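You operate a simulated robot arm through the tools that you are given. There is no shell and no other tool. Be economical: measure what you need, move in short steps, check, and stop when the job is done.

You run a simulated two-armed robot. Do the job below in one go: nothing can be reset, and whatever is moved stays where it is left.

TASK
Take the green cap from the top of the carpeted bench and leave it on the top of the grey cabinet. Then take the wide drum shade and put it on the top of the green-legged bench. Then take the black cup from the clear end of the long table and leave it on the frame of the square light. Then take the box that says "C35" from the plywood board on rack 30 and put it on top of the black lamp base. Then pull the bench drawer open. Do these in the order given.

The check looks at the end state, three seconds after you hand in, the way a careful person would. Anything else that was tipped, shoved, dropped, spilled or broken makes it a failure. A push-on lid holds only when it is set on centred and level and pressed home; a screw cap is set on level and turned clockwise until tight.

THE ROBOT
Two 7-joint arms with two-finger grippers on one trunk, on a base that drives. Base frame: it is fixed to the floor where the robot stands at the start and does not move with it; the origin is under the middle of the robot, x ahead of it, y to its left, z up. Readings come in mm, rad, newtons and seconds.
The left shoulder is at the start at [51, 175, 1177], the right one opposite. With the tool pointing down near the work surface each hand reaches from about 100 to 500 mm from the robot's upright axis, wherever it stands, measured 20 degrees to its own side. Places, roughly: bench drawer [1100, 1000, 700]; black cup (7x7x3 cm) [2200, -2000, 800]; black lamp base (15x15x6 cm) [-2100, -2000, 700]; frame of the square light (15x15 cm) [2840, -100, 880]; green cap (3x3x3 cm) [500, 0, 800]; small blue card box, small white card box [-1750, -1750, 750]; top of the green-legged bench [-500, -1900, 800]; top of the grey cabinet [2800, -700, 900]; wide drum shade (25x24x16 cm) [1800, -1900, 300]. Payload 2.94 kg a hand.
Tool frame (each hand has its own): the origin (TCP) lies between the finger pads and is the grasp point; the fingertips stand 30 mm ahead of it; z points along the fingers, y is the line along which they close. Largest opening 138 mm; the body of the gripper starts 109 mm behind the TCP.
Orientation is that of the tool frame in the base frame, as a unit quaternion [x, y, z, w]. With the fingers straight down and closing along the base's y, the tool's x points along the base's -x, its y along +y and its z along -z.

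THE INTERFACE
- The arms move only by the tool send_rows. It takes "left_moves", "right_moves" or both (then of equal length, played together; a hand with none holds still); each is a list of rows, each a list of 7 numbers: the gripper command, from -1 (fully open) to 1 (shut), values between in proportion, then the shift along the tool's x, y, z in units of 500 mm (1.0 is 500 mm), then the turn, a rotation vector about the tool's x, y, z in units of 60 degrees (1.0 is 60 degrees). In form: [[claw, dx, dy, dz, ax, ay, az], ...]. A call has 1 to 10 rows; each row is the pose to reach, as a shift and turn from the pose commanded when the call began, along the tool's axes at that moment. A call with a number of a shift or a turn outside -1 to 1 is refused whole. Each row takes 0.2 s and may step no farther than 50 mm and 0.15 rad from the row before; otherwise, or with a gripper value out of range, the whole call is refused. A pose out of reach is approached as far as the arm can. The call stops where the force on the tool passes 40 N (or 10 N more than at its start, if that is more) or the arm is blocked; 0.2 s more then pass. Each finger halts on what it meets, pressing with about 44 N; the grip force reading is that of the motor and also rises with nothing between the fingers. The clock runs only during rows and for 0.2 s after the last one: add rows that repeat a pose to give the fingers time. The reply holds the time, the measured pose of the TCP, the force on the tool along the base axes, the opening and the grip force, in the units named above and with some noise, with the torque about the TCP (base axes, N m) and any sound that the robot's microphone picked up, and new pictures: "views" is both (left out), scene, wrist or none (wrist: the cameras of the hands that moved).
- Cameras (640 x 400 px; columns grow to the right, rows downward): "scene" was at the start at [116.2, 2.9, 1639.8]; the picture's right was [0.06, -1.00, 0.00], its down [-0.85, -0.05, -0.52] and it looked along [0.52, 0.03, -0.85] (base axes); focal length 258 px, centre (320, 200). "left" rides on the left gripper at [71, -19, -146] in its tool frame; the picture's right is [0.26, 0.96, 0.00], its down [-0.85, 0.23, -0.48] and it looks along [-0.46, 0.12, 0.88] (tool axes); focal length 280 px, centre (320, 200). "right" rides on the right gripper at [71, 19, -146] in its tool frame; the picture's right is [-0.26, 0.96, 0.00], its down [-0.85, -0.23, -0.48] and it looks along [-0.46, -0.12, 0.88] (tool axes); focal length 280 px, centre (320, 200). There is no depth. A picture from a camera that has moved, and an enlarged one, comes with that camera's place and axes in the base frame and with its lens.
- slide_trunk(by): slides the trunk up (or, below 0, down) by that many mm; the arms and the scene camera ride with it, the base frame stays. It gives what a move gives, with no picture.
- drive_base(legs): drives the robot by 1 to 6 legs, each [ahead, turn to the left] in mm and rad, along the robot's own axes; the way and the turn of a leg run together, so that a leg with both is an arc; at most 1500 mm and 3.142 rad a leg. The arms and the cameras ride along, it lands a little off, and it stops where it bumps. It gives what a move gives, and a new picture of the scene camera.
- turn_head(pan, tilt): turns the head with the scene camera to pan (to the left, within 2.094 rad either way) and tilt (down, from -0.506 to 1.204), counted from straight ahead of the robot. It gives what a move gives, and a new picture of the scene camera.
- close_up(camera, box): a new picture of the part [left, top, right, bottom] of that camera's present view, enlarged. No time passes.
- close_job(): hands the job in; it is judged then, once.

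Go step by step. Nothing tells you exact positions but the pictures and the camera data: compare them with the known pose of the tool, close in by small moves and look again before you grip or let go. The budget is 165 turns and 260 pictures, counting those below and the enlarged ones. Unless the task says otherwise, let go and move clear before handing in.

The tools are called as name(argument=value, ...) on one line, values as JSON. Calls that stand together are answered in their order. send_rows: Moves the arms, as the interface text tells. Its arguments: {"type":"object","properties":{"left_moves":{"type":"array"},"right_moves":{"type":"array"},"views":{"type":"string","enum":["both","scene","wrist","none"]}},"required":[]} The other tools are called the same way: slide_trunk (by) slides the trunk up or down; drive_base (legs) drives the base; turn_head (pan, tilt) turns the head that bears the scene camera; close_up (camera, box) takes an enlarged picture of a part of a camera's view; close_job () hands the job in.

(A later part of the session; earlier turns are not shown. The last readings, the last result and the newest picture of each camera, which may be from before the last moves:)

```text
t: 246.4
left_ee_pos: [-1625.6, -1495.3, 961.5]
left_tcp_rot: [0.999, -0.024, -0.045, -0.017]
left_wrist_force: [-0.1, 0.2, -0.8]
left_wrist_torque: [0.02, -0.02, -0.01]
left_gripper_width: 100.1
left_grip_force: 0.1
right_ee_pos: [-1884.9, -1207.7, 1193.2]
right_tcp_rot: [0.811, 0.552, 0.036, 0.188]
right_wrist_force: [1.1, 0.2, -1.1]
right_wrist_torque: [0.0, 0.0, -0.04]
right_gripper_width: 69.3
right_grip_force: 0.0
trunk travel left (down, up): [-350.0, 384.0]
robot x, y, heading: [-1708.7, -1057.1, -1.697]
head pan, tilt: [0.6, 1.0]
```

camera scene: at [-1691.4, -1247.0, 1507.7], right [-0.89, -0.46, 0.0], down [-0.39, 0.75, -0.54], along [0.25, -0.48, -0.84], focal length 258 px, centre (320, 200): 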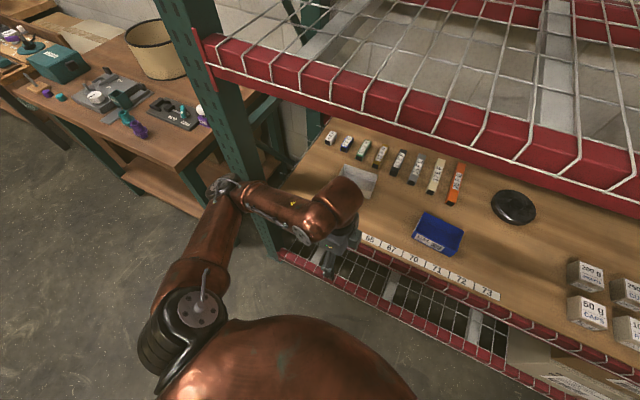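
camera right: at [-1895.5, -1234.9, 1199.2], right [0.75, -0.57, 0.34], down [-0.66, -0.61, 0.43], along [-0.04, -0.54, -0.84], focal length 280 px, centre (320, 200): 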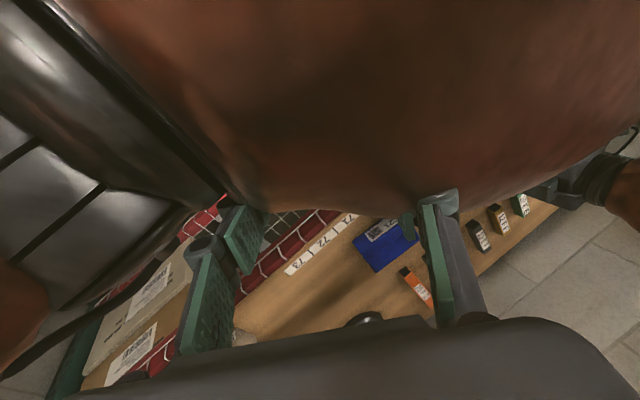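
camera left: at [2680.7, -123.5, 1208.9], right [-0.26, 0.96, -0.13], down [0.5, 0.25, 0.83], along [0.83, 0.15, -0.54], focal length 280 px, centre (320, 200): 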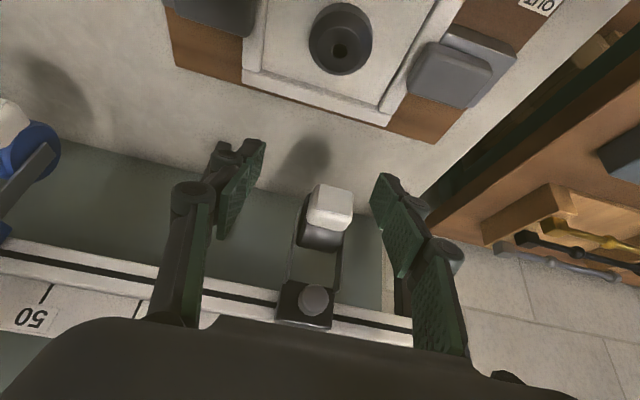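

The trunk is up and everything's calm. I'll put the right hand out to the side and lower, and straighten both hands.

send_rows(left_moves=[[-0.45, 0, 0, 0.03, -0.008, 0.021, -0.012], [-0.45, 0, 0, 0.06, -0.016, 0.043, -0.023], [-0.45, 0, 0, 0.09, -0.024, 0.065, -0.035], [-0.45, 0, 0, 0.12, -0.032, 0.086, -0.046], [-0.45, 0, 0, 0.12, -0.032, 0.086, -0.046], [-0.45, 0, 0, 0.12, -0.032, 0.086, -0.046], [-0.45, 0, 0, 0.12, -0.032, 0.086, -0.046], [-0.45, 0, 0, 0.12, -0.032, 0.086, -0.046]], right_moves=[[0, -0.042, -0.05, 0.054, 0, 0, 0], [0, -0.084, -0.1, 0.107, 0, 0, 0], [0, -0.126, -0.15, 0.161, 0.08, 0.046, -0.058], [0, -0.168, -0.2, 0.214, 0.16, 0.092, -0.116], [0, -0.21, -0.25, 0.268, 0.24, 0.14, -0.175], [0, -0.252, -0.3, 0.322, 0.315, 0.185, -0.233], [0, -0.294, -0.35, 0.375, 0.315, 0.185, -0.233], [0, -0.336, -0.4, 0.429, 0.315, 0.185, -0.233]], views="none")

slide_trunk(by=-90)

turn_head(pan=0.1, tilt=0.8)

```text
t: 248.2
left_ee_pos: [-1629.9, -1493.5, 902.0]
left_tcp_rot: [1.0, 0.0, -0.001, -0.001]
left_wrist_force: [-0.6, 0.4, -0.6]
left_wrist_torque: [0.04, 0.01, -0.03]
left_gripper_width: 100.2
left_grip_force: 0.0
right_ee_pos: [-2070.4, -1351.8, 949.5]
right_tcp_rot: [0.751, 0.661, -0.001, 0.002]
right_wrist_force: [-0.3, 0.1, -1.0]
right_wrist_torque: [0.07, 0.0, 0.02]
right_gripper_width: 69.0
right_grip_force: 0.0
right hand out of reach, approached as far as the arm can: row 1, 2, 3
trunk travel left (down, up): [-350.0, 384.0]
robot x, y, heading: [-1708.5, -1056.7, -1.698]
head pan, tilt: [0.6, 1.0]
```

```text
t: 249.4
left_ee_pos: [-1630.6, -1492.9, 812.3]
left_tcp_rot: [1.0, 0.0, -0.001, 0.001]
left_wrist_force: [0.4, 0.2, 0.2]
left_wrist_torque: [-0.04, 0.0, -0.02]
left_gripper_width: 100.1
left_grip_force: 0.1
right_ee_pos: [-2069.7, -1352.1, 862.0]
right_tcp_rot: [0.751, 0.66, -0.002, 0.003]
right_wrist_force: [0.0, 0.3, 0.2]
right_wrist_torque: [0.0, -0.02, -0.02]
right_gripper_width: 68.8
right_grip_force: 0.1
trunk travel left (down, up): [-260.0, 474.0]
robot x, y, heading: [-1711.1, -1059.6, -1.692]
head pan, tilt: [0.6, 1.0]
```

```text
t: 250.3
left_ee_pos: [-1631.3, -1493.6, 810.8]
left_tcp_rot: [1.0, 0.0, 0.0, 0.0]
left_wrist_force: [0.0, -0.8, 0.5]
left_wrist_torque: [0.02, -0.01, -0.01]
left_gripper_width: 100.0
left_grip_force: 0.1
right_ee_pos: [-2071.0, -1351.6, 862.1]
right_tcp_rot: [0.751, 0.66, -0.001, 0.003]
right_wrist_force: [0.1, 0.1, -0.3]
right_wrist_torque: [-0.03, -0.03, -0.01]
right_gripper_width: 69.1
right_grip_force: 0.0
trunk travel left (down, up): [-260.0, 474.0]
robot x, y, heading: [-1708.2, -1056.8, -1.694]
head pan, tilt: [0.099, 0.799]
camera scene: at [-1722.1, -1239.0, 1564.5], right [-1.0, 0.02, 0.0], down [0.02, 0.72, -0.7], along [-0.02, -0.7, -0.72], focal length 258 px, centre (320, 200)
```

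scene: 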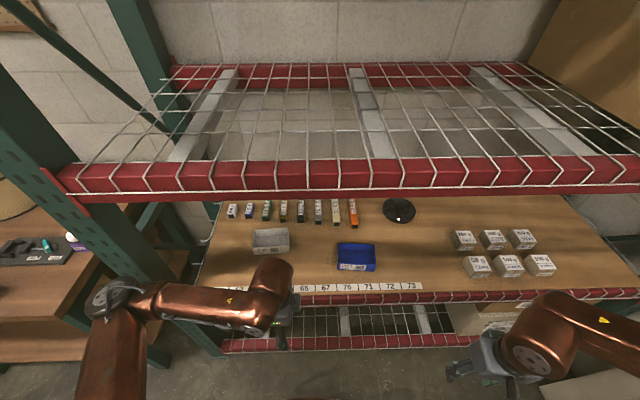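

All shelf items are in place. To keep the left elbow clear of the rack's post, I'll reposition further right, angled slightly left.

drive_base(legs=[[0, 0.794], [-350, 0], [0, -0.584], [340, 0], [0, 0.134]])

```text
t: 251.2
left_ee_pos: [-1613.7, -1490.2, 812.5]
left_tcp_rot: [1.0, 0.019, -0.001, -0.001]
left_wrist_force: [0.3, -0.4, 0.6]
left_wrist_torque: [-0.03, 0.02, 0.02]
left_gripper_width: 100.0
left_grip_force: 0.1
right_ee_pos: [-2061.5, -1363.9, 858.5]
right_tcp_rot: [0.741, 0.671, 0.001, -0.001]
right_wrist_force: [0.3, 0.1, 0.8]
right_wrist_torque: [0.0, -0.01, 0.02]
right_gripper_width: 68.8
right_grip_force: 0.0
trunk travel left (down, up): [-260.0, 474.0]
robot x, y, heading: [-1708.2, -1056.3, -1.656]
head pan, tilt: [0.099, 0.799]
stopped in leg 1: the robot was blocked; the commanded pose is now the measured one
camera scene: at [-1715.1, -1239.4, 1564.5], right [-1.0, -0.01, 0.0], down [-0.01, 0.72, -0.7], along [0.01, -0.7, -0.72], focal length 258 px, centre (320, 200)
```

scene: 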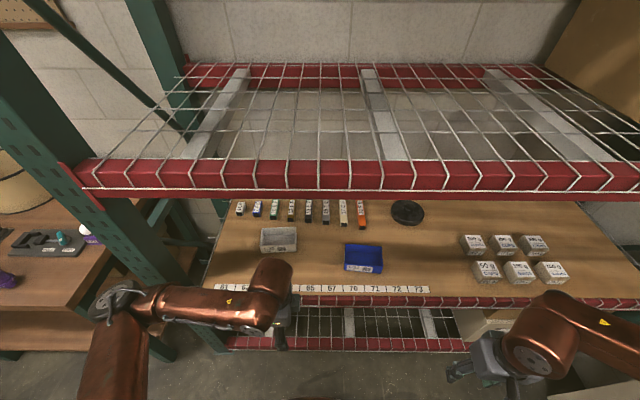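

Driving with a lowered trunk keeps stalling. I'll raise it for the drive.

slide_trunk(by=90)

drive_base(legs=[[0, 0.756], [-350, 0], [0, -0.584], [340, 0], [0, 0.134]])

```text
t: 252.5
left_ee_pos: [-1613.8, -1490.2, 900.5]
left_tcp_rot: [1.0, 0.019, 0.0, -0.001]
left_wrist_force: [0.0, -0.8, -0.5]
left_wrist_torque: [0.02, 0.01, 0.0]
left_gripper_width: 100.0
left_grip_force: 0.2
right_ee_pos: [-2060.8, -1364.2, 948.7]
right_tcp_rot: [0.742, 0.671, 0.002, -0.002]
right_wrist_force: [0.5, 0.0, 0.2]
right_wrist_torque: [-0.01, 0.01, -0.01]
right_gripper_width: 68.9
right_grip_force: 0.0
trunk travel left (down, up): [-350.0, 384.0]
robot x, y, heading: [-1712.3, -1051.9, -1.66]
head pan, tilt: [0.099, 0.799]
```

```text
t: 253.4
left_ee_pos: [-1596.2, -1485.2, 901.1]
left_tcp_rot: [0.999, 0.038, 0.0, -0.001]
left_wrist_force: [1.2, 0.5, -0.1]
left_wrist_torque: [0.03, 0.01, -0.02]
left_gripper_width: 100.2
left_grip_force: 0.1
right_ee_pos: [-2050.8, -1375.9, 948.0]
right_tcp_rot: [0.73, 0.683, 0.003, -0.003]
right_wrist_force: [0.0, 0.3, -0.7]
right_wrist_torque: [0.01, 0.03, -0.01]
right_gripper_width: 69.2
right_grip_force: 0.1
trunk travel left (down, up): [-350.0, 384.0]
robot x, y, heading: [-1706.9, -1054.0, -1.621]
head pan, tilt: [0.099, 0.799]
stopped in leg 1: the robot was blocked; the commanded pose is now the measured one
camera scene: at [-1705.4, -1184.3, 1656.6], right [-1.0, -0.05, 0.0], down [-0.04, 0.72, -0.7], along [0.03, -0.7, -0.72], focal length 258 px, centre (320, 200)
```

scene: 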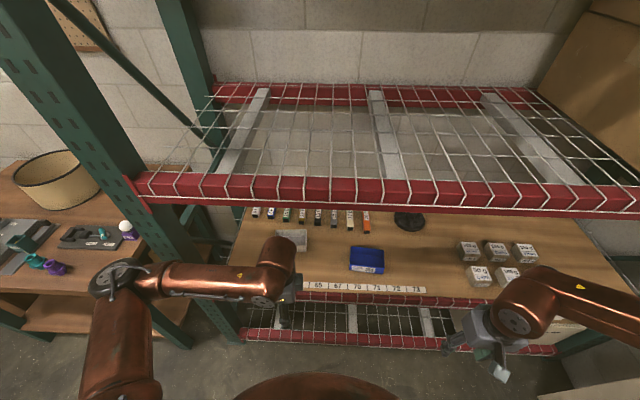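

Turning left stalls here. I'll back straight out instead first.

drive_base(legs=[[-200, 0], [0, 0.3]])

```text
t: 256.0
left_ee_pos: [-1464.3, -1230.2, 902.0]
left_tcp_rot: [0.982, 0.186, 0.0, -0.001]
left_wrist_force: [0.3, 1.1, -0.3]
left_wrist_torque: [0.0, 0.02, -0.01]
left_gripper_width: 100.3
left_grip_force: 0.0
right_ee_pos: [-1930.5, -1259.4, 946.8]
right_tcp_rot: [0.62, 0.785, 0.002, -0.003]
right_wrist_force: [1.3, 0.5, -0.2]
right_wrist_torque: [0.02, 0.07, 0.0]
right_gripper_width: 69.0
right_grip_force: 0.0
trunk travel left (down, up): [-350.0, 384.0]
robot x, y, heading: [-1692.5, -850.5, -1.319]
head pan, tilt: [0.099, 0.799]
camera scene: at [-1656.6, -973.9, 1656.6], right [-0.94, -0.34, 0.0], down [-0.25, 0.67, -0.7], along [0.24, -0.66, -0.72], focal length 258 px, centre (320, 200)
```

scene: 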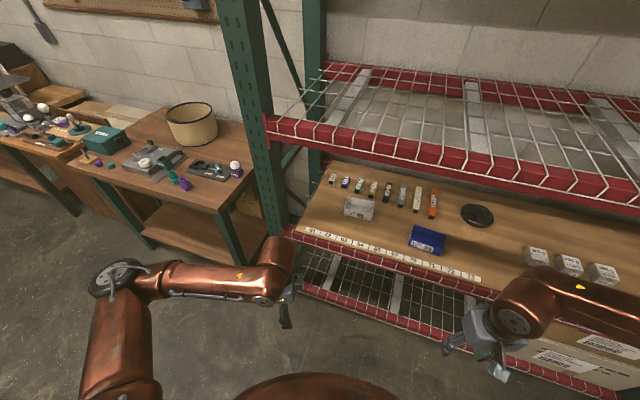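

That worked; the post had been the obstacle. I'll lower the right hand a bit and swing around to the better stance.

send_rows(right_moves=[[0, 0.02, 0, 0.08, 0, 0, 0], [0, 0.04, 0, 0.16, 0, 0, 0], [0, 0.06, 0, 0.22, 0, 0, 0]], views="none")

drive_base(legs=[[0, 0.719], [-350, 0], [0, -0.811], [545, 0], [0, 0.06]])

```text
t: 256.8
left_ee_pos: [-1465.1, -1230.0, 901.8]
left_tcp_rot: [0.982, 0.187, 0.0, -0.001]
left_wrist_force: [-0.2, 0.5, -0.3]
left_wrist_torque: [0.01, 0.0, -0.02]
left_gripper_width: 100.0
left_grip_force: 0.0
right_ee_pos: [-1936.8, -1229.4, 837.2]
right_tcp_rot: [0.62, 0.785, 0.003, -0.003]
right_wrist_force: [0.7, 0.3, 0.0]
right_wrist_torque: [-0.01, 0.02, 0.0]
right_gripper_width: 68.9
right_grip_force: 0.0
trunk travel left (down, up): [-350.0, 384.0]
robot x, y, heading: [-1699.2, -853.7, -1.325]
head pan, tilt: [0.099, 0.799]
```

```text
t: 265.7
left_ee_pos: [-1700.7, -1573.6, 900.8]
left_tcp_rot: [0.991, 0.137, -0.001, -0.004]
left_wrist_force: [0.3, -0.7, 0.2]
left_wrist_torque: [-0.01, -0.03, 0.0]
left_gripper_width: 100.3
left_grip_force: 0.0
right_ee_pos: [-2169.2, -1532.8, 837.2]
right_tcp_rot: [0.654, 0.756, 0.005, -0.004]
right_wrist_force: [0.3, 0.1, 0.4]
right_wrist_torque: [-0.03, -0.01, -0.01]
right_gripper_width: 69.0
right_grip_force: 0.0
trunk travel left (down, up): [-350.0, 384.0]
robot x, y, heading: [-1898.1, -1186.2, -1.408]
head pan, tilt: [0.099, 0.799]
stopped in leg 4: the robot was blocked; the commanded pose is now the measured one
camera scene: at [-1868.6, -1306.3, 1656.9], right [-0.97, -0.26, 0.0], down [-0.19, 0.69, -0.7], along [0.18, -0.67, -0.72], focal length 258 px, centre (320, 200)
```

scene: 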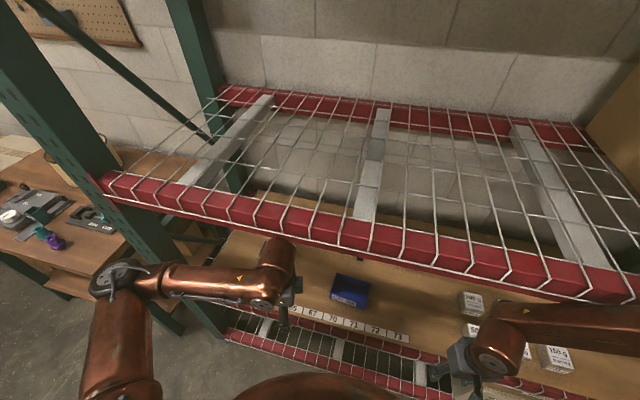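

Nearly there; the left wrist reached the beam. I'll back 50 mm and lower the left hand before going on.

drive_base(legs=[[-50, 0]])

send_rows(left_moves=[[-0.45, 0, 0, 0.08, 0, 0, -0.05], [-0.45, 0, 0, 0.16, 0, 0, -0.15], [-0.45, 0, 0, 0.2, 0, 0, -0.26], [-0.45, 0, 0, 0.2, 0, 0, -0.26]], views="none")

slide_trunk(by=-60)

turn_head(pan=0.3, tilt=0.9)

```text
t: 266.7
left_ee_pos: [-1709.7, -1524.6, 899.1]
left_tcp_rot: [0.991, 0.137, 0.001, -0.004]
left_wrist_force: [-0.3, 1.7, -1.1]
left_wrist_torque: [-0.05, -0.01, -0.02]
left_gripper_width: 99.8
left_grip_force: 0.0
right_ee_pos: [-2179.4, -1484.8, 837.8]
right_tcp_rot: [0.654, 0.756, 0.004, -0.004]
right_wrist_force: [-0.9, 0.2, 0.2]
right_wrist_torque: [-0.02, 0.01, -0.01]
right_gripper_width: 68.9
right_grip_force: 0.2
trunk travel left (down, up): [-350.0, 384.0]
robot x, y, heading: [-1905.3, -1133.5, -1.41]
head pan, tilt: [0.099, 0.799]
camera scene: at [-1877.8, -1260.4, 1656.3], right [-0.97, -0.26, 0.0], down [-0.18, 0.69, -0.7], along [0.18, -0.67, -0.72], focal length 258 px, centre (320, 200)
```

scene: 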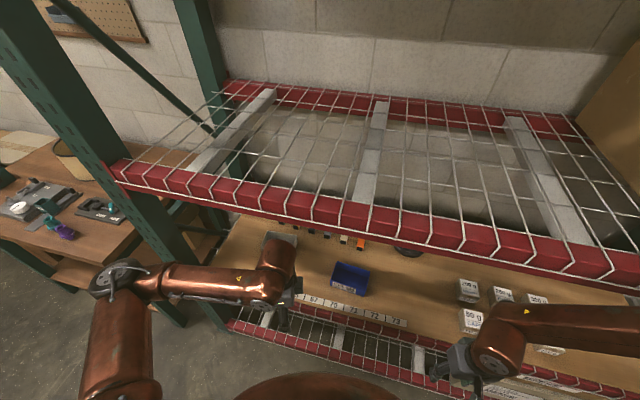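

```text
t: 267.7
left_ee_pos: [-1709.2, -1524.3, 800.2]
left_tcp_rot: [0.963, 0.271, 0.001, -0.004]
left_wrist_force: [0.2, -0.3, 0.3]
left_wrist_torque: [0.02, -0.04, -0.01]
left_gripper_width: 100.0
left_grip_force: 0.1
right_ee_pos: [-2178.0, -1484.9, 836.3]
right_tcp_rot: [0.655, 0.756, 0.004, -0.004]
right_wrist_force: [-0.1, 0.4, 0.1]
right_wrist_torque: [-0.02, -0.02, -0.04]
right_gripper_width: 68.9
right_grip_force: 0.1
trunk travel left (down, up): [-350.0, 384.0]
robot x, y, heading: [-1908.8, -1136.5, -1.407]
head pan, tilt: [0.099, 0.799]
```

```text
t: 268.7
left_ee_pos: [-1710.4, -1522.8, 739.7]
left_tcp_rot: [0.963, 0.27, 0.002, -0.002]
left_wrist_force: [-0.3, 0.4, 0.6]
left_wrist_torque: [-0.03, 0.0, 0.0]
left_gripper_width: 100.2
left_grip_force: 0.1
right_ee_pos: [-2178.2, -1483.5, 777.4]
right_tcp_rot: [0.655, 0.756, 0.003, -0.003]
right_wrist_force: [0.4, 0.2, 0.1]
right_wrist_torque: [-0.04, -0.02, -0.02]
right_gripper_width: 69.0
right_grip_force: 0.1
trunk travel left (down, up): [-290.0, 444.0]
robot x, y, heading: [-1903.4, -1132.5, -1.407]
head pan, tilt: [0.099, 0.799]
```

```text
t: 269.4
left_ee_pos: [-1710.5, -1522.6, 740.1]
left_tcp_rot: [0.963, 0.269, 0.002, -0.003]
left_wrist_force: [-0.4, -0.1, -1.0]
left_wrist_torque: [-0.01, 0.03, 0.02]
left_gripper_width: 100.1
left_grip_force: 0.1
right_ee_pos: [-2178.6, -1484.0, 777.1]
right_tcp_rot: [0.655, 0.756, 0.005, -0.004]
right_wrist_force: [-0.5, 0.2, 0.1]
right_wrist_torque: [-0.03, 0.01, 0.02]
right_gripper_width: 69.0
right_grip_force: 0.1
trunk travel left (down, up): [-290.0, 444.0]
robot x, y, heading: [-1905.2, -1134.7, -1.412]
head pan, tilt: [0.3, 0.901]
camera scene: at [-1859.7, -1283.9, 1587.7], right [-0.9, -0.44, 0.0], down [-0.35, 0.7, -0.62], along [0.28, -0.56, -0.78], focal length 258 px, centre (320, 200)
```

scene: 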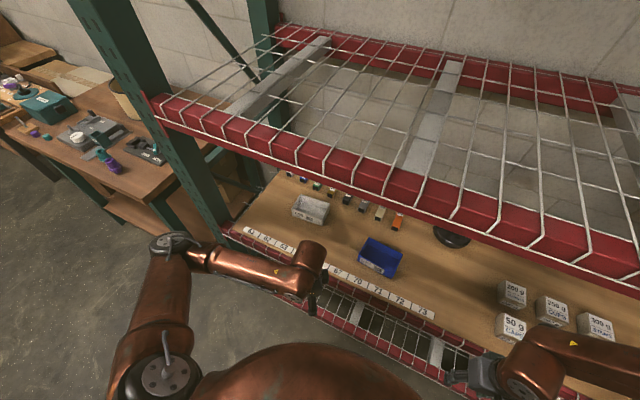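

I rotated the wrong way, so I'll correct the yaw to square, raise to z≈800 and start reaching in below the beam.

send_rows(left_moves=[[-0.45, 0, 0.01, -0.09, 0, 0, 0.1], [-0.45, 0.005, 0.08, -0.12, 0, 0, 0.2], [-0.45, 0.01, 0.16, -0.12, 0, 0, 0.3], [-0.45, 0.015, 0.24, -0.12, 0, 0, 0.4], [-0.45, 0.02, 0.32, -0.12, 0, 0, 0.5], [-0.45, 0.025, 0.383, -0.12, 0, 0, 0.52]])

```text
t: 270.8
left_ee_pos: [-1599.5, -1681.3, 798.9]
left_tcp_rot: [1.0, 0.0, 0.0, -0.004]
left_wrist_force: [0.7, -0.7, -1.0]
left_wrist_torque: [-0.03, 0.03, 0.01]
left_gripper_width: 100.3
left_grip_force: 0.0
right_ee_pos: [-2177.7, -1485.1, 776.1]
right_tcp_rot: [0.655, 0.755, 0.004, -0.004]
right_wrist_force: [-0.1, 0.4, -0.5]
right_wrist_torque: [0.02, -0.01, -0.01]
right_gripper_width: 68.8
right_grip_force: 0.1
trunk travel left (down, up): [-290.0, 444.0]
robot x, y, heading: [-1902.8, -1130.2, -1.412]
head pan, tilt: [0.3, 0.901]
camera scene: at [-1859.2, -1284.3, 1587.5], right [-0.9, -0.44, 0.0], down [-0.35, 0.7, -0.62], along [0.28, -0.56, -0.78], focal length 258 px, centre (320, 200)
camera left: at [-1529.0, -1661.5, 945.4], right [0.26, -0.96, -0.01], down [-0.85, -0.23, 0.47], along [-0.46, -0.12, -0.88], focal length 280 px, centre (320, 200)
```

scene: 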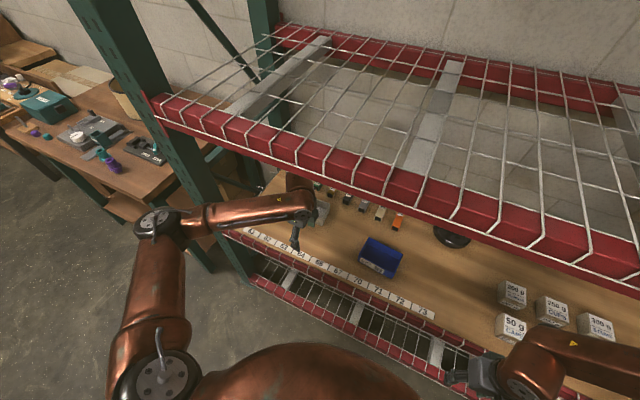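
left: 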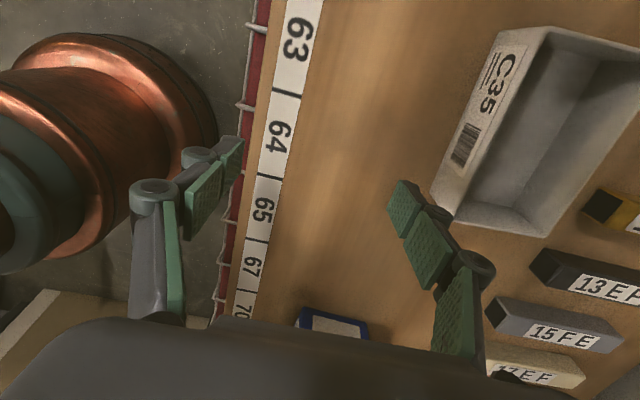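

The box is yawed about -7.5° with its centre near [-1550, -1822]. I'll reach over it at the same height, matching its yaw.

send_rows(left_moves=[[-0.55, 0.02, 0.06, 0, 0, 0, 0.03], [-0.55, 0.045, 0.13, 0, 0, 0, 0.06], [-0.55, 0.07, 0.2, 0, 0, 0, 0.09], [-0.55, 0.099, 0.282, 0, 0, 0, 0.125], [-0.55, 0.099, 0.282, 0, 0, 0, 0.125]])

```text
t: 272.0
left_ee_pos: [-1549.6, -1822.2, 798.6]
left_tcp_rot: [0.998, -0.064, 0.0, -0.004]
left_wrist_force: [0.1, 0.1, -0.8]
left_wrist_torque: [-0.02, 0.01, -0.02]
left_gripper_width: 107.0
left_grip_force: 0.1
right_ee_pos: [-2177.8, -1483.9, 777.8]
right_tcp_rot: [0.655, 0.756, 0.004, -0.004]
right_wrist_force: [0.1, -0.7, 0.0]
right_wrist_torque: [-0.04, 0.03, -0.04]
right_gripper_width: 69.1
right_grip_force: 0.0
trunk travel left (down, up): [-290.0, 444.0]
robot x, y, heading: [-1906.5, -1134.6, -1.412]
head pan, tilt: [0.3, 0.901]
camera scene: at [-1859.0, -1283.4, 1587.7], right [-0.9, -0.44, 0.0], down [-0.35, 0.7, -0.62], along [0.28, -0.56, -0.78], focal length 258 px, centre (320, 200)
camera left: at [-1477.6, -1812.2, 944.8], right [0.14, -0.99, -0.01], down [-0.87, -0.12, 0.48], along [-0.47, -0.06, -0.88], focal length 280 px, centre (320, 200)
```

scene: 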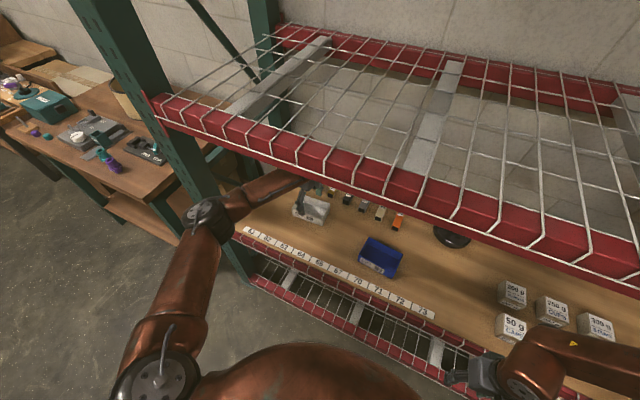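
left: 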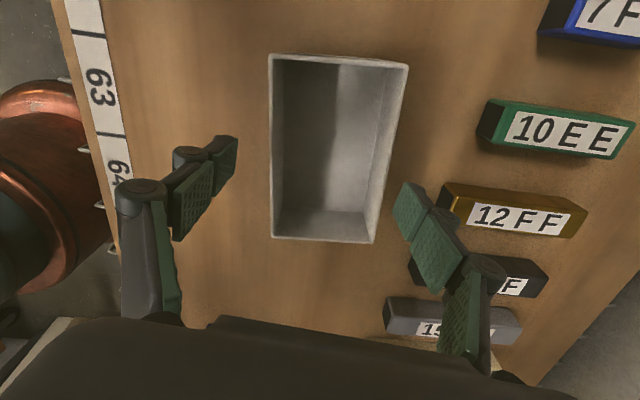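

From close up the box is at [-1549, -1827], yaw about +3°. I'll correct yaw and position and descend partway.

send_rows(left_moves=[[-0.55, 0, 0.005, 0, 0, 0, -0.09], [-0.55, 0.002, 0.01, 0.02, 0, 0, -0.175], [-0.55, 0.002, 0.01, 0.07, 0, 0, -0.175], [-0.55, 0.002, 0.01, 0.1, 0, 0, -0.175], [-0.55, 0.002, 0.01, 0.1, 0, 0, -0.175]], views="wrist")

```text
t: 273.2
left_ee_pos: [-1549.6, -1825.5, 747.8]
left_tcp_rot: [1.0, 0.027, 0.0, -0.004]
left_wrist_force: [-0.7, 0.4, 0.3]
left_wrist_torque: [0.02, 0.04, 0.01]
left_gripper_width: 106.9
left_grip_force: 0.0
right_ee_pos: [-2178.6, -1484.8, 777.1]
right_tcp_rot: [0.655, 0.756, 0.005, -0.003]
right_wrist_force: [-0.3, 0.3, 0.2]
right_wrist_torque: [0.0, -0.04, 0.01]
right_gripper_width: 69.0
right_grip_force: 0.0
trunk travel left (down, up): [-290.0, 444.0]
robot x, y, heading: [-1906.9, -1133.1, -1.409]
head pan, tilt: [0.3, 0.901]
camera left: at [-1480.5, -1803.3, 893.9], right [0.31, -0.95, -0.01], down [-0.84, -0.28, 0.47], along [-0.45, -0.14, -0.88], focal length 280 px, centre (320, 200)
```

left: 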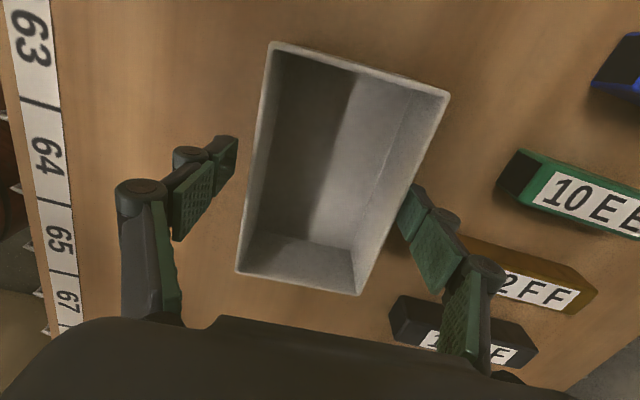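

The fingers straddle the box, with the back one just behind its wall. I'll shift 4 mm back, go 9 mm lower and close.

send_rows(left_moves=[[-0.55, 0, 0.008, 0, 0, 0, 0], [-0.55, 0, 0.008, 0.01, 0, 0, 0], [-0.55, 0, 0.008, 0.018, 0, 0, 0], [0.2, 0, 0.008, 0.018, 0, 0, 0], [0.2, 0, 0.008, 0.018, 0, 0, 0], [0.2, 0, 0.008, 0.018, 0, 0, 0], [0.2, 0, 0.008, 0.018, 0, 0, 0]], views="wrist")

```text
t: 274.8
left_ee_pos: [-1549.4, -1829.4, 738.3]
left_tcp_rot: [1.0, 0.028, 0.0, -0.003]
left_wrist_force: [0.7, 0.1, 2.5]
left_wrist_torque: [0.03, 0.0, 0.07]
left_gripper_width: 83.6
left_grip_force: 43.7
right_ee_pos: [-2178.0, -1484.5, 777.4]
right_tcp_rot: [0.655, 0.756, 0.005, -0.004]
right_wrist_force: [-0.5, 0.2, 1.2]
right_wrist_torque: [0.04, 0.0, -0.02]
right_gripper_width: 68.7
right_grip_force: 0.0
trunk travel left (down, up): [-290.0, 444.0]
robot x, y, heading: [-1905.4, -1130.8, -1.412]
head pan, tilt: [0.3, 0.901]
camera left: at [-1480.4, -1806.9, 885.2], right [0.31, -0.95, -0.01], down [-0.83, -0.28, 0.47], along [-0.45, -0.14, -0.88], focal length 280 px, centre (320, 200)
```

left: 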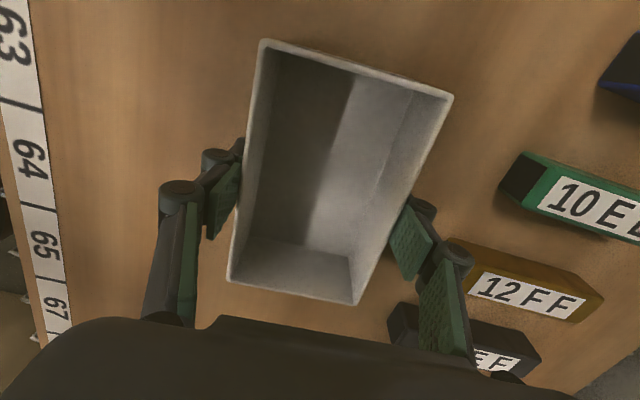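

The box is gripped, centred within 3 mm of the TCP. I'll lift it 90 mm and draw it out from under the beam.

send_rows(left_moves=[[0.2, 0, 0, -0.09, 0, 0, 0], [0.2, 0, 0, -0.18, 0, 0, 0], [0.2, -0.025, -0.0825, -0.18, 0, 0, 0], [0.2, -0.05, -0.165, -0.18, 0, 0, 0], [0.2, -0.075, -0.2475, -0.18, 0, 0, 0], [0.2, -0.1, -0.33, -0.18, 0, 0, 0], [0.2, -0.125, -0.4125, -0.18, 0, 0, 0], [0.2, -0.15, -0.495, -0.18, 0, 0, 0], [0.2, -0.175, -0.5775, -0.18, 0, 0, 0], [0.2, -0.2, -0.66, -0.18, 0, 0, 0]])

```text
t: 277.0
left_ee_pos: [-1663.6, -1521.4, 830.8]
left_tcp_rot: [1.0, 0.027, 0.0, -0.005]
left_wrist_force: [-0.5, 0.1, -0.3]
left_wrist_torque: [0.05, 0.0, -0.04]
left_gripper_width: 83.7
left_grip_force: 43.8
left hand out of reach, approached as far as the arm can: row 10
right_ee_pos: [-2179.0, -1485.0, 776.9]
right_tcp_rot: [0.655, 0.755, 0.004, -0.004]
right_wrist_force: [0.0, -0.8, 0.4]
right_wrist_torque: [0.04, -0.02, 0.03]
right_gripper_width: 68.9
right_grip_force: 0.1
trunk travel left (down, up): [-290.0, 444.0]
robot x, y, heading: [-1906.1, -1134.3, -1.409]
head pan, tilt: [0.3, 0.901]
camera scene: at [-1859.5, -1284.8, 1587.5], right [-0.9, -0.44, 0.0], down [-0.35, 0.7, -0.62], along [0.28, -0.56, -0.78], focal length 258 px, centre (320, 200)
camera left: at [-1594.3, -1498.1, 977.3], right [0.31, -0.95, -0.01], down [-0.84, -0.28, 0.47], along [-0.45, -0.14, -0.88], focal length 280 px, centre (320, 200)
```

scene: 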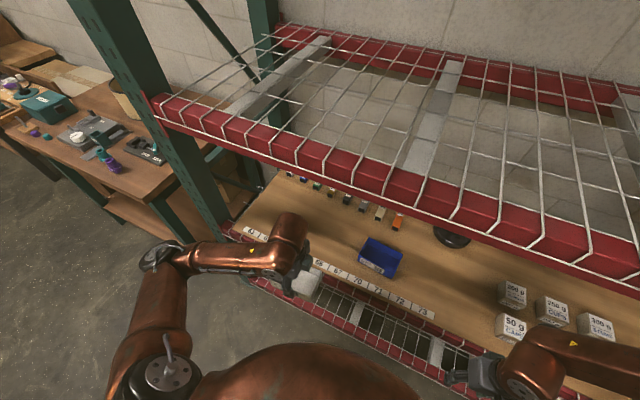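
left: 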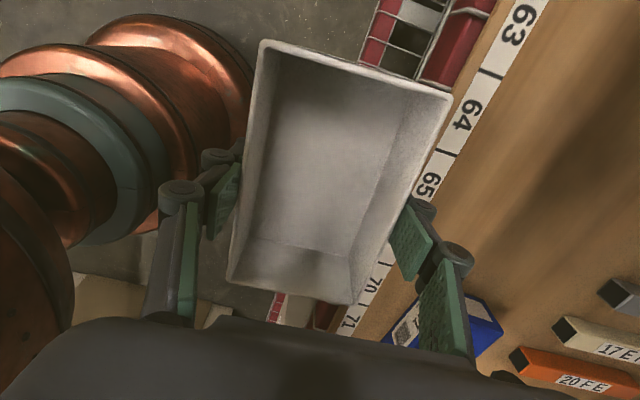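

The box is out of the rack. I'll back away, raise the trunk, and swing round to face the lamp base.

drive_base(legs=[[-200, 0]])

slide_trunk(by=60)

drive_base(legs=[[0, 0.61], [-220, 0], [0, -0.944]])

```text
t: 278.6
left_ee_pos: [-1694.2, -1325.5, 830.8]
left_tcp_rot: [1.0, 0.027, 0.0, -0.005]
left_wrist_force: [-0.2, -0.3, -1.1]
left_wrist_torque: [-0.04, 0.01, 0.01]
left_gripper_width: 83.9
left_grip_force: 44.2
right_ee_pos: [-2210.8, -1289.5, 777.4]
right_tcp_rot: [0.654, 0.756, 0.003, -0.003]
right_wrist_force: [0.2, 0.1, -0.1]
right_wrist_torque: [0.0, 0.03, 0.02]
right_gripper_width: 69.1
right_grip_force: 0.1
trunk travel left (down, up): [-290.0, 444.0]
robot x, y, heading: [-1939.0, -941.7, -1.412]
head pan, tilt: [0.3, 0.901]
camera scene: at [-1891.1, -1089.1, 1587.8], right [-0.9, -0.44, 0.0], down [-0.35, 0.7, -0.62], along [0.28, -0.56, -0.78], focal length 258 px, centre (320, 200)
```

scene: 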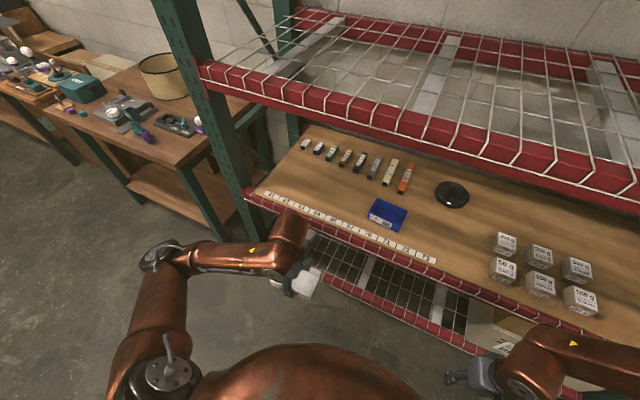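

```text
t: 279.6
left_ee_pos: [-1695.2, -1326.5, 889.4]
left_tcp_rot: [1.0, 0.027, 0.0, -0.006]
left_wrist_force: [-0.8, -0.2, -0.9]
left_wrist_torque: [0.05, 0.01, 0.0]
left_gripper_width: 83.8
left_grip_force: 44.2
right_ee_pos: [-2209.5, -1291.2, 836.9]
right_tcp_rot: [0.655, 0.756, 0.005, -0.005]
right_wrist_force: [-0.5, -0.4, -0.1]
right_wrist_torque: [0.02, 0.02, 0.0]
right_gripper_width: 69.0
right_grip_force: 0.0
trunk travel left (down, up): [-350.0, 384.0]
robot x, y, heading: [-1937.6, -941.6, -1.409]
head pan, tilt: [0.3, 0.901]
```

```text
t: 285.3
left_ee_pos: [-1992.3, -1227.3, 890.5]
left_tcp_rot: [0.99, -0.144, 0.001, -0.006]
left_wrist_force: [0.9, -0.1, -0.2]
left_wrist_torque: [0.03, -0.01, -0.04]
left_gripper_width: 83.8
left_grip_force: 44.0
right_ee_pos: [-2465.0, -1019.3, 837.2]
right_tcp_rot: [0.774, 0.633, 0.005, -0.004]
right_wrist_force: [-0.4, 0.0, 0.2]
right_wrist_torque: [0.0, -0.01, -0.02]
right_gripper_width: 69.2
right_grip_force: 0.1
trunk travel left (down, up): [-350.0, 384.0]
robot x, y, heading: [-2094.1, -779.3, -1.76]
head pan, tilt: [0.3, 0.901]
camera scene: at [-2090.7, -903.6, 1648.7], right [-0.99, -0.12, 0.0], down [-0.09, 0.78, -0.62], along [0.07, -0.62, -0.78], focal length 258 px, centre (320, 200)
```

scene: 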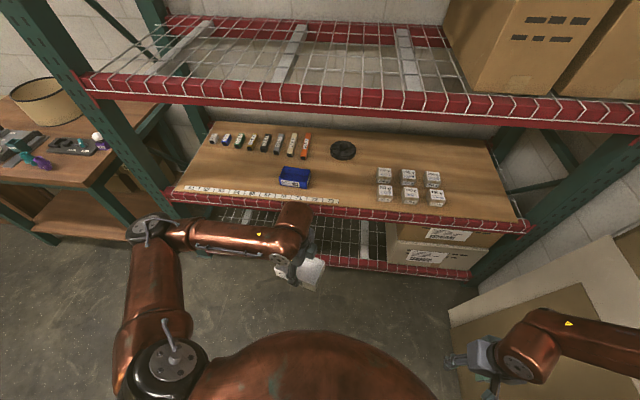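

The lamp base is straight ahead at about [-2085, -1985]. I'll move up to just outside the rack and lower the trunk so the arm passes under the beam.

drive_base(legs=[[330, 0.03]])

slide_trunk(by=-100)

turn_head(pan=0.1, tilt=0.75)

```text
t: 287.5
left_ee_pos: [-2035.3, -1553.6, 890.1]
left_tcp_rot: [0.992, -0.129, 0.001, -0.005]
left_wrist_force: [0.7, -0.1, 0.4]
left_wrist_torque: [0.03, -0.01, 0.02]
left_gripper_width: 83.7
left_grip_force: 44.0
right_ee_pos: [-2513.8, -1358.6, 836.7]
right_tcp_rot: [0.765, 0.644, 0.006, -0.004]
right_wrist_force: [0.2, -0.1, 0.6]
right_wrist_torque: [0.05, 0.04, 0.01]
right_gripper_width: 69.4
right_grip_force: 0.1
trunk travel left (down, up): [-350.0, 384.0]
robot x, y, heading: [-2147.2, -1109.3, -1.726]
head pan, tilt: [0.3, 0.901]
camera scene: at [-2142.9, -1233.9, 1648.5], right [-0.99, -0.15, 0.0], down [-0.11, 0.78, -0.62], along [0.09, -0.61, -0.78], focal length 258 px, centre (320, 200)
```

scene: 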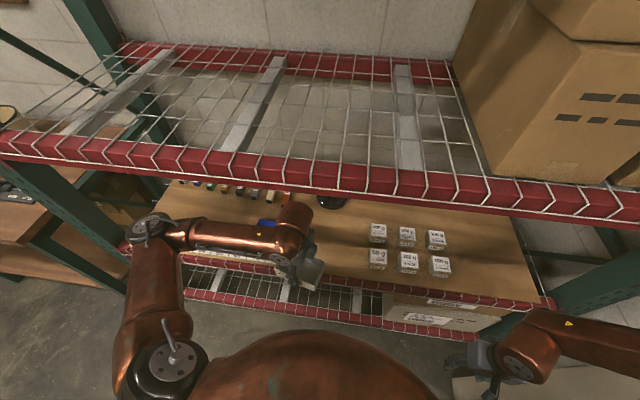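

```text
t: 288.9
left_ee_pos: [-2036.2, -1554.5, 778.5]
left_tcp_rot: [0.991, -0.129, 0.002, -0.024]
left_wrist_force: [0.0, 0.1, -0.3]
left_wrist_torque: [-0.02, 0.0, 0.01]
left_gripper_width: 83.8
left_grip_force: 44.4
right_ee_pos: [-2514.4, -1359.0, 737.3]
right_tcp_rot: [0.765, 0.644, 0.005, -0.003]
right_wrist_force: [-0.3, 0.9, 0.5]
right_wrist_torque: [-0.02, 0.0, 0.01]
right_gripper_width: 69.0
right_grip_force: 0.1
trunk travel left (down, up): [-250.0, 484.0]
robot x, y, heading: [-2147.5, -1110.6, -1.725]
head pan, tilt: [0.3, 0.901]
```

```text
t: 289.6
left_ee_pos: [-2035.3, -1554.7, 777.4]
left_tcp_rot: [0.991, -0.129, 0.001, -0.024]
left_wrist_force: [0.0, -0.3, -0.4]
left_wrist_torque: [0.0, 0.02, 0.01]
left_gripper_width: 83.8
left_grip_force: 43.9
right_ee_pos: [-2514.1, -1359.7, 736.8]
right_tcp_rot: [0.765, 0.644, 0.006, -0.004]
right_wrist_force: [-0.6, 0.0, -0.4]
right_wrist_torque: [0.02, 0.01, 0.01]
right_gripper_width: 69.1
right_grip_force: 0.1
trunk travel left (down, up): [-250.0, 484.0]
robot x, y, heading: [-2147.6, -1112.3, -1.727]
head pan, tilt: [0.099, 0.75]
camera scene: at [-2167.8, -1302.6, 1558.0], right [-1.0, 0.05, 0.0], down [0.04, 0.68, -0.73], along [-0.04, -0.73, -0.68], focal length 258 px, centre (320, 200)
```

scene: 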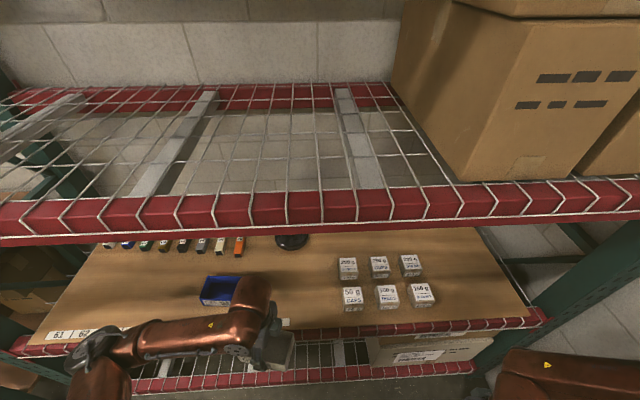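

The arm is low enough. I'll level the hand, raise the box to bottom ≈800, and reach in under the beam.

send_rows(left_moves=[[0.2, 0, 0, -0.09, -0.046, 0.004, 0.002], [0.2, 0.003, 0.06, -0.106, -0.046, 0.004, 0.002], [0.2, 0.009, 0.15, -0.106, -0.046, 0.004, 0.002], [0.2, 0.016, 0.24, -0.106, -0.046, 0.004, 0.002], [0.2, 0.022, 0.33, -0.106, -0.046, 0.004, 0.002], [0.2, 0.028, 0.417, -0.106, -0.046, 0.004, 0.002], [0.2, 0.028, 0.417, -0.106, -0.046, 0.004, 0.002]])

```text
t: 291.2
left_ee_pos: [-2076.8, -1761.4, 822.0]
left_tcp_rot: [0.992, -0.13, 0.0, 0.0]
left_wrist_force: [-0.1, -1.3, -0.7]
left_wrist_torque: [0.0, 0.01, 0.03]
left_gripper_width: 83.6
left_grip_force: 43.8
left hand out of reach, approached as far as the arm can: row 1
right_ee_pos: [-2514.9, -1358.1, 737.1]
right_tcp_rot: [0.765, 0.644, 0.005, -0.003]
right_wrist_force: [-0.3, -0.1, 0.0]
right_wrist_torque: [-0.01, 0.03, -0.01]
right_gripper_width: 69.0
right_grip_force: 0.0
trunk travel left (down, up): [-250.0, 484.0]
robot x, y, heading: [-2146.7, -1112.1, -1.726]
head pan, tilt: [0.099, 0.75]
camera scene: at [-2167.5, -1302.5, 1558.1], right [-1.0, 0.05, 0.0], down [0.04, 0.68, -0.73], along [-0.04, -0.73, -0.68], focal length 258 px, centre (320, 200)
camera left: at [-2004.1, -1760.4, 968.4], right [0.0, -1.0, 0.0], down [-0.88, 0.0, 0.48], along [-0.48, 0.0, -0.88], focal length 280 px, centre (320, 200)
```

scene: 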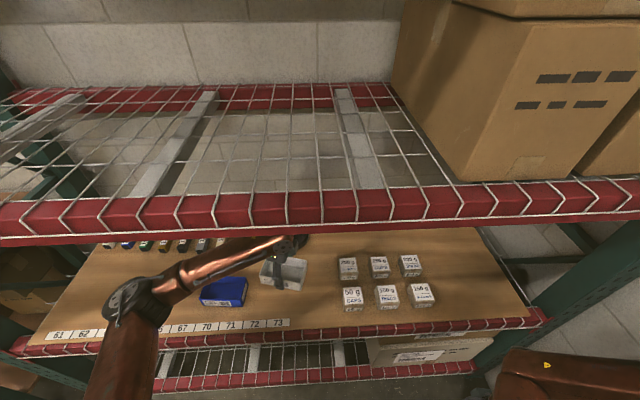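
left: 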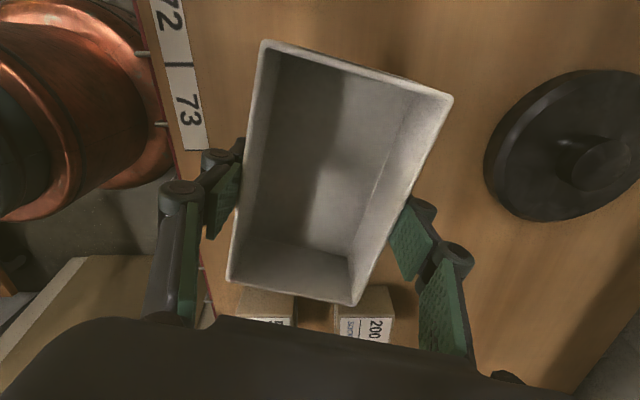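

The knob is at about [-2082, -1976]. I'll extend another 130 mm toward it.

send_rows(left_moves=[[0.2, 0.019, 0.085, -0.016, 0, 0, 0], [0.2, 0.038, 0.17, -0.016, 0, 0, 0], [0.2, 0.057, 0.254, -0.016, 0, 0, 0], [0.2, 0.057, 0.254, -0.016, 0, 0, 0]])

```text
t: 292.2
left_ee_pos: [-2083.5, -1889.9, 827.6]
left_tcp_rot: [0.991, -0.13, 0.0, 0.0]
left_wrist_force: [0.1, 1.0, -0.5]
left_wrist_torque: [-0.01, 0.03, 0.0]
left_gripper_width: 83.7
left_grip_force: 43.8
right_ee_pos: [-2512.7, -1357.9, 737.2]
right_tcp_rot: [0.765, 0.643, 0.005, -0.003]
right_wrist_force: [0.4, 0.7, 0.1]
right_wrist_torque: [0.03, 0.03, 0.02]
right_gripper_width: 69.0
right_grip_force: 0.1
trunk travel left (down, up): [-250.0, 484.0]
robot x, y, heading: [-2146.8, -1110.8, -1.724]
head pan, tilt: [0.099, 0.75]
camera scene: at [-2167.1, -1302.5, 1558.1], right [-1.0, 0.05, 0.0], down [0.04, 0.68, -0.73], along [-0.04, -0.73, -0.68], focal length 258 px, centre (320, 200)
camera left: at [-2010.3, -1888.5, 974.8], right [0.0, -1.0, 0.0], down [-0.88, 0.0, 0.48], along [-0.48, 0.0, -0.88], focal length 280 px, centre (320, 200)
```

scene: 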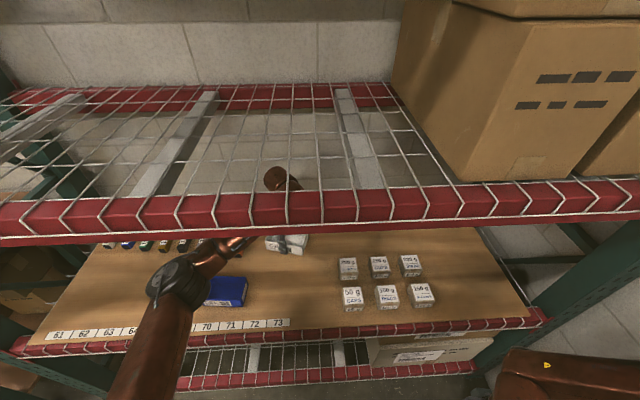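
left: 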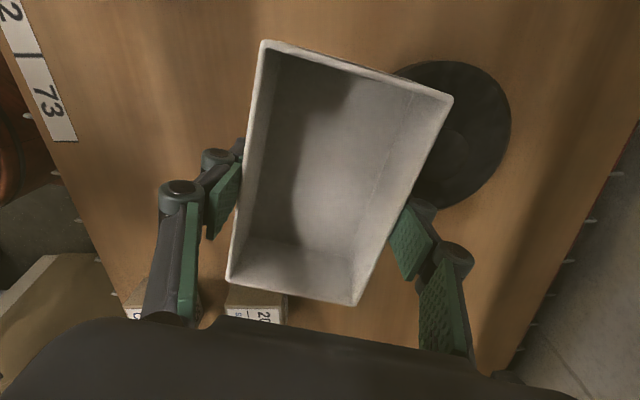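

Still well clear. The lamp centre estimate is [-2079, -1980], so I'll extend the last 89 mm.

send_rows(left_moves=[[0.2, 0.016, 0.057, 0, 0, 0, 0], [0.2, 0.033, 0.114, 0, 0, 0, 0], [0.2, 0.049, 0.171, 0, 0, 0, 0], [0.2, 0.049, 0.171, 0, 0, 0, 0]])

```text
t: 293.2
left_ee_pos: [-2064.8, -1971.1, 827.5]
left_tcp_rot: [0.992, -0.128, -0.003, 0.0]
left_wrist_force: [3.1, 0.0, -0.4]
left_wrist_torque: [0.03, 0.34, 0.02]
left_gripper_width: 83.7
left_grip_force: 43.8
left hand out of reach, approached as far as the arm can: row 3, 4
right_ee_pos: [-2508.8, -1361.0, 738.9]
right_tcp_rot: [0.763, 0.646, 0.003, -0.006]
right_wrist_force: [0.9, -1.3, -0.1]
right_wrist_torque: [0.03, 0.13, 0.01]
right_gripper_width: 69.1
right_grip_force: 0.1
trunk travel left (down, up): [-250.0, 484.0]
robot x, y, heading: [-2147.0, -1108.6, -1.723]
head pan, tilt: [0.099, 0.75]
camera scene: at [-2158.6, -1305.2, 1557.8], right [-1.0, 0.05, 0.01], down [0.03, 0.68, -0.73], along [-0.04, -0.73, -0.68], focal length 258 px, centre (320, 200)
camera left: at [-1991.1, -1970.5, 973.6], right [0.01, -1.0, 0.0], down [-0.88, -0.01, 0.48], along [-0.48, 0.0, -0.88], focal length 280 px, centre (320, 200)
```

scene: 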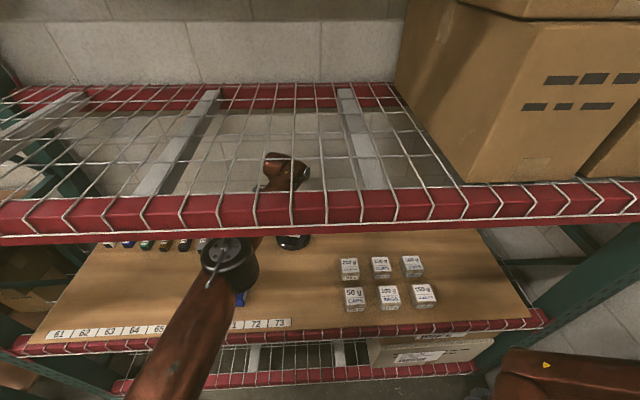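
left: 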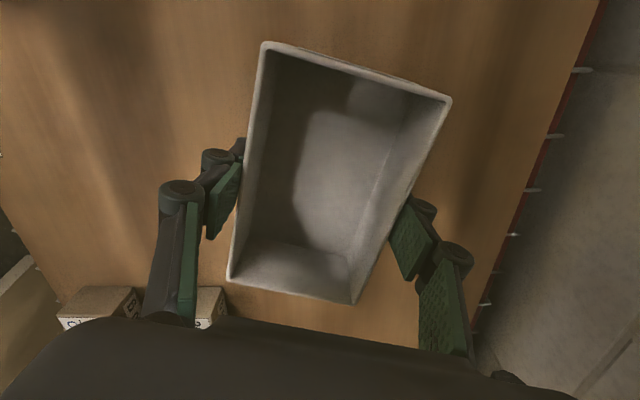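

That's the limit of reach, and it drifted in x. I'll retract a little, then nudge the base forward.

send_rows(left_moves=[[0.2, -0.02, -0.06, 0, 0, 0, 0], [0.2, -0.04, -0.12, 0, 0, 0, 0], [0.2, -0.06, -0.18, 0, 0, 0, 0]], views="none")

drive_base(legs=[[70, 0]])

close_up(camera="left", box=[0, 0, 640, 400])

```text
t: 294.0
left_ee_pos: [-2078.5, -1873.9, 830.4]
left_tcp_rot: [0.992, -0.129, 0.0, 0.001]
left_wrist_force: [-0.5, 0.0, -1.3]
left_wrist_torque: [-0.01, 0.05, -0.01]
left_gripper_width: 83.9
left_grip_force: 43.9
right_ee_pos: [-2512.4, -1358.6, 738.2]
right_tcp_rot: [0.765, 0.644, 0.004, -0.004]
right_wrist_force: [0.3, -0.8, 0.5]
right_wrist_torque: [0.02, 0.05, -0.01]
right_gripper_width: 69.0
right_grip_force: 0.0
trunk travel left (down, up): [-250.0, 484.0]
robot x, y, heading: [-2146.6, -1108.5, -1.725]
head pan, tilt: [0.099, 0.75]
```

```text
t: 295.0
left_ee_pos: [-2089.6, -1946.5, 829.4]
left_tcp_rot: [0.992, -0.129, 0.002, 0.001]
left_wrist_force: [0.1, 0.1, -0.5]
left_wrist_torque: [0.03, 0.03, -0.06]
left_gripper_width: 83.5
left_grip_force: 43.8
right_ee_pos: [-2524.7, -1430.9, 738.1]
right_tcp_rot: [0.765, 0.644, 0.006, -0.001]
right_wrist_force: [0.0, -1.0, 0.0]
right_wrist_torque: [0.06, -0.02, -0.01]
right_gripper_width: 69.0
right_grip_force: 0.2
trunk travel left (down, up): [-250.0, 484.0]
robot x, y, heading: [-2159.0, -1178.4, -1.726]
head pan, tilt: [0.099, 0.75]
camera scene: at [-2185.6, -1414.6, 1556.5], right [-1.0, 0.06, 0.0], down [0.04, 0.7, -0.71], along [-0.04, -0.71, -0.7], focal length 258 px, centre (320, 200)
```

scene: 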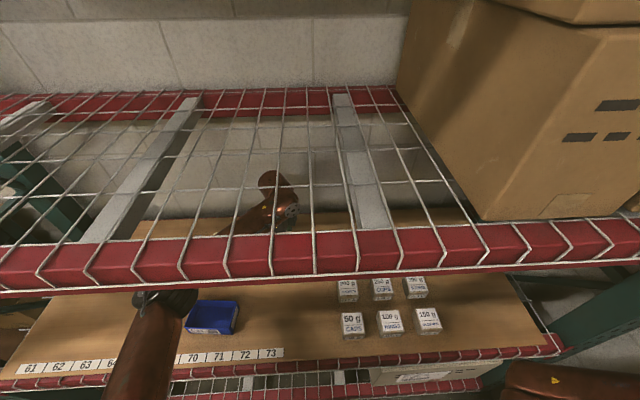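

```text
1.00 times, centred on (320, 200) of left (not enlarged: the box is as wide or as high as the picture)
camera zoom: at [-2017.0, -1945.6, 976.0], right [0.01, -1.0, 0.0], down [-0.88, -0.01, 0.47], along [-0.47, 0.0, -0.88], focal length 280 px, centre (320, 200)
```

zoom: 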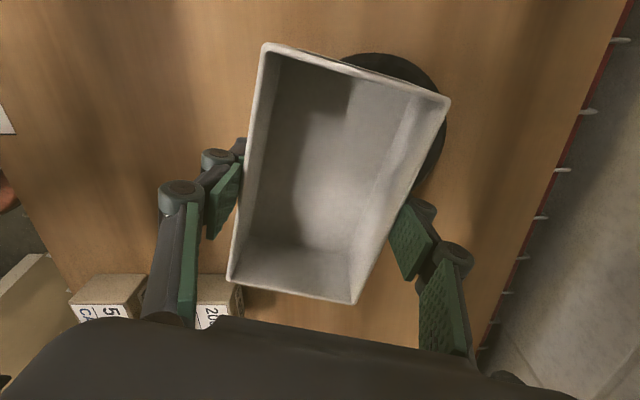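

The base moved well. The knob estimate is [-2082, -1978]; I'll shift the last 33 mm over it and start down.

send_rows(left_moves=[[0.2, 0.013, 0.03, 0, 0, 0, 0], [0.2, 0.026, 0.061, 0, 0, 0, 0], [0.2, 0.026, 0.061, 0.02, 0, 0, 0], [0.2, 0.026, 0.061, 0.03, 0, 0, 0]], views="wrist")

```text
t: 296.0
left_ee_pos: [-2080.4, -1949.8, 838.1]
left_tcp_rot: [0.991, -0.129, 0.002, 0.019]
left_wrist_force: [0.7, 0.0, -2.3]
left_wrist_torque: [0.0, 0.07, 0.04]
left_gripper_width: 83.5
left_grip_force: 44.0
right_ee_pos: [-2519.0, -1404.1, 742.8]
right_tcp_rot: [0.764, 0.645, -0.007, 0.012]
right_wrist_force: [0.3, 0.2, -0.1]
right_wrist_torque: [-0.06, 0.04, 0.0]
right_gripper_width: 69.0
right_grip_force: 0.0
trunk travel left (down, up): [-250.0, 484.0]
robot x, y, heading: [-2159.1, -1178.5, -1.727]
head pan, tilt: [0.099, 0.75]
camera left: at [-2006.4, -1943.8, 984.4], right [0.01, -1.0, 0.04], down [-0.88, 0.01, 0.48], along [-0.48, -0.04, -0.88], focal length 280 px, centre (320, 200)
```

left: 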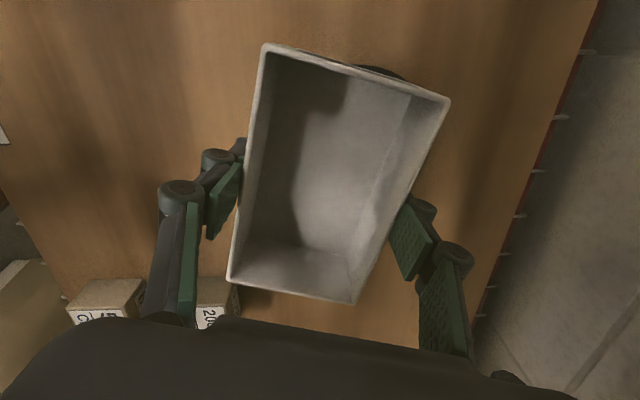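

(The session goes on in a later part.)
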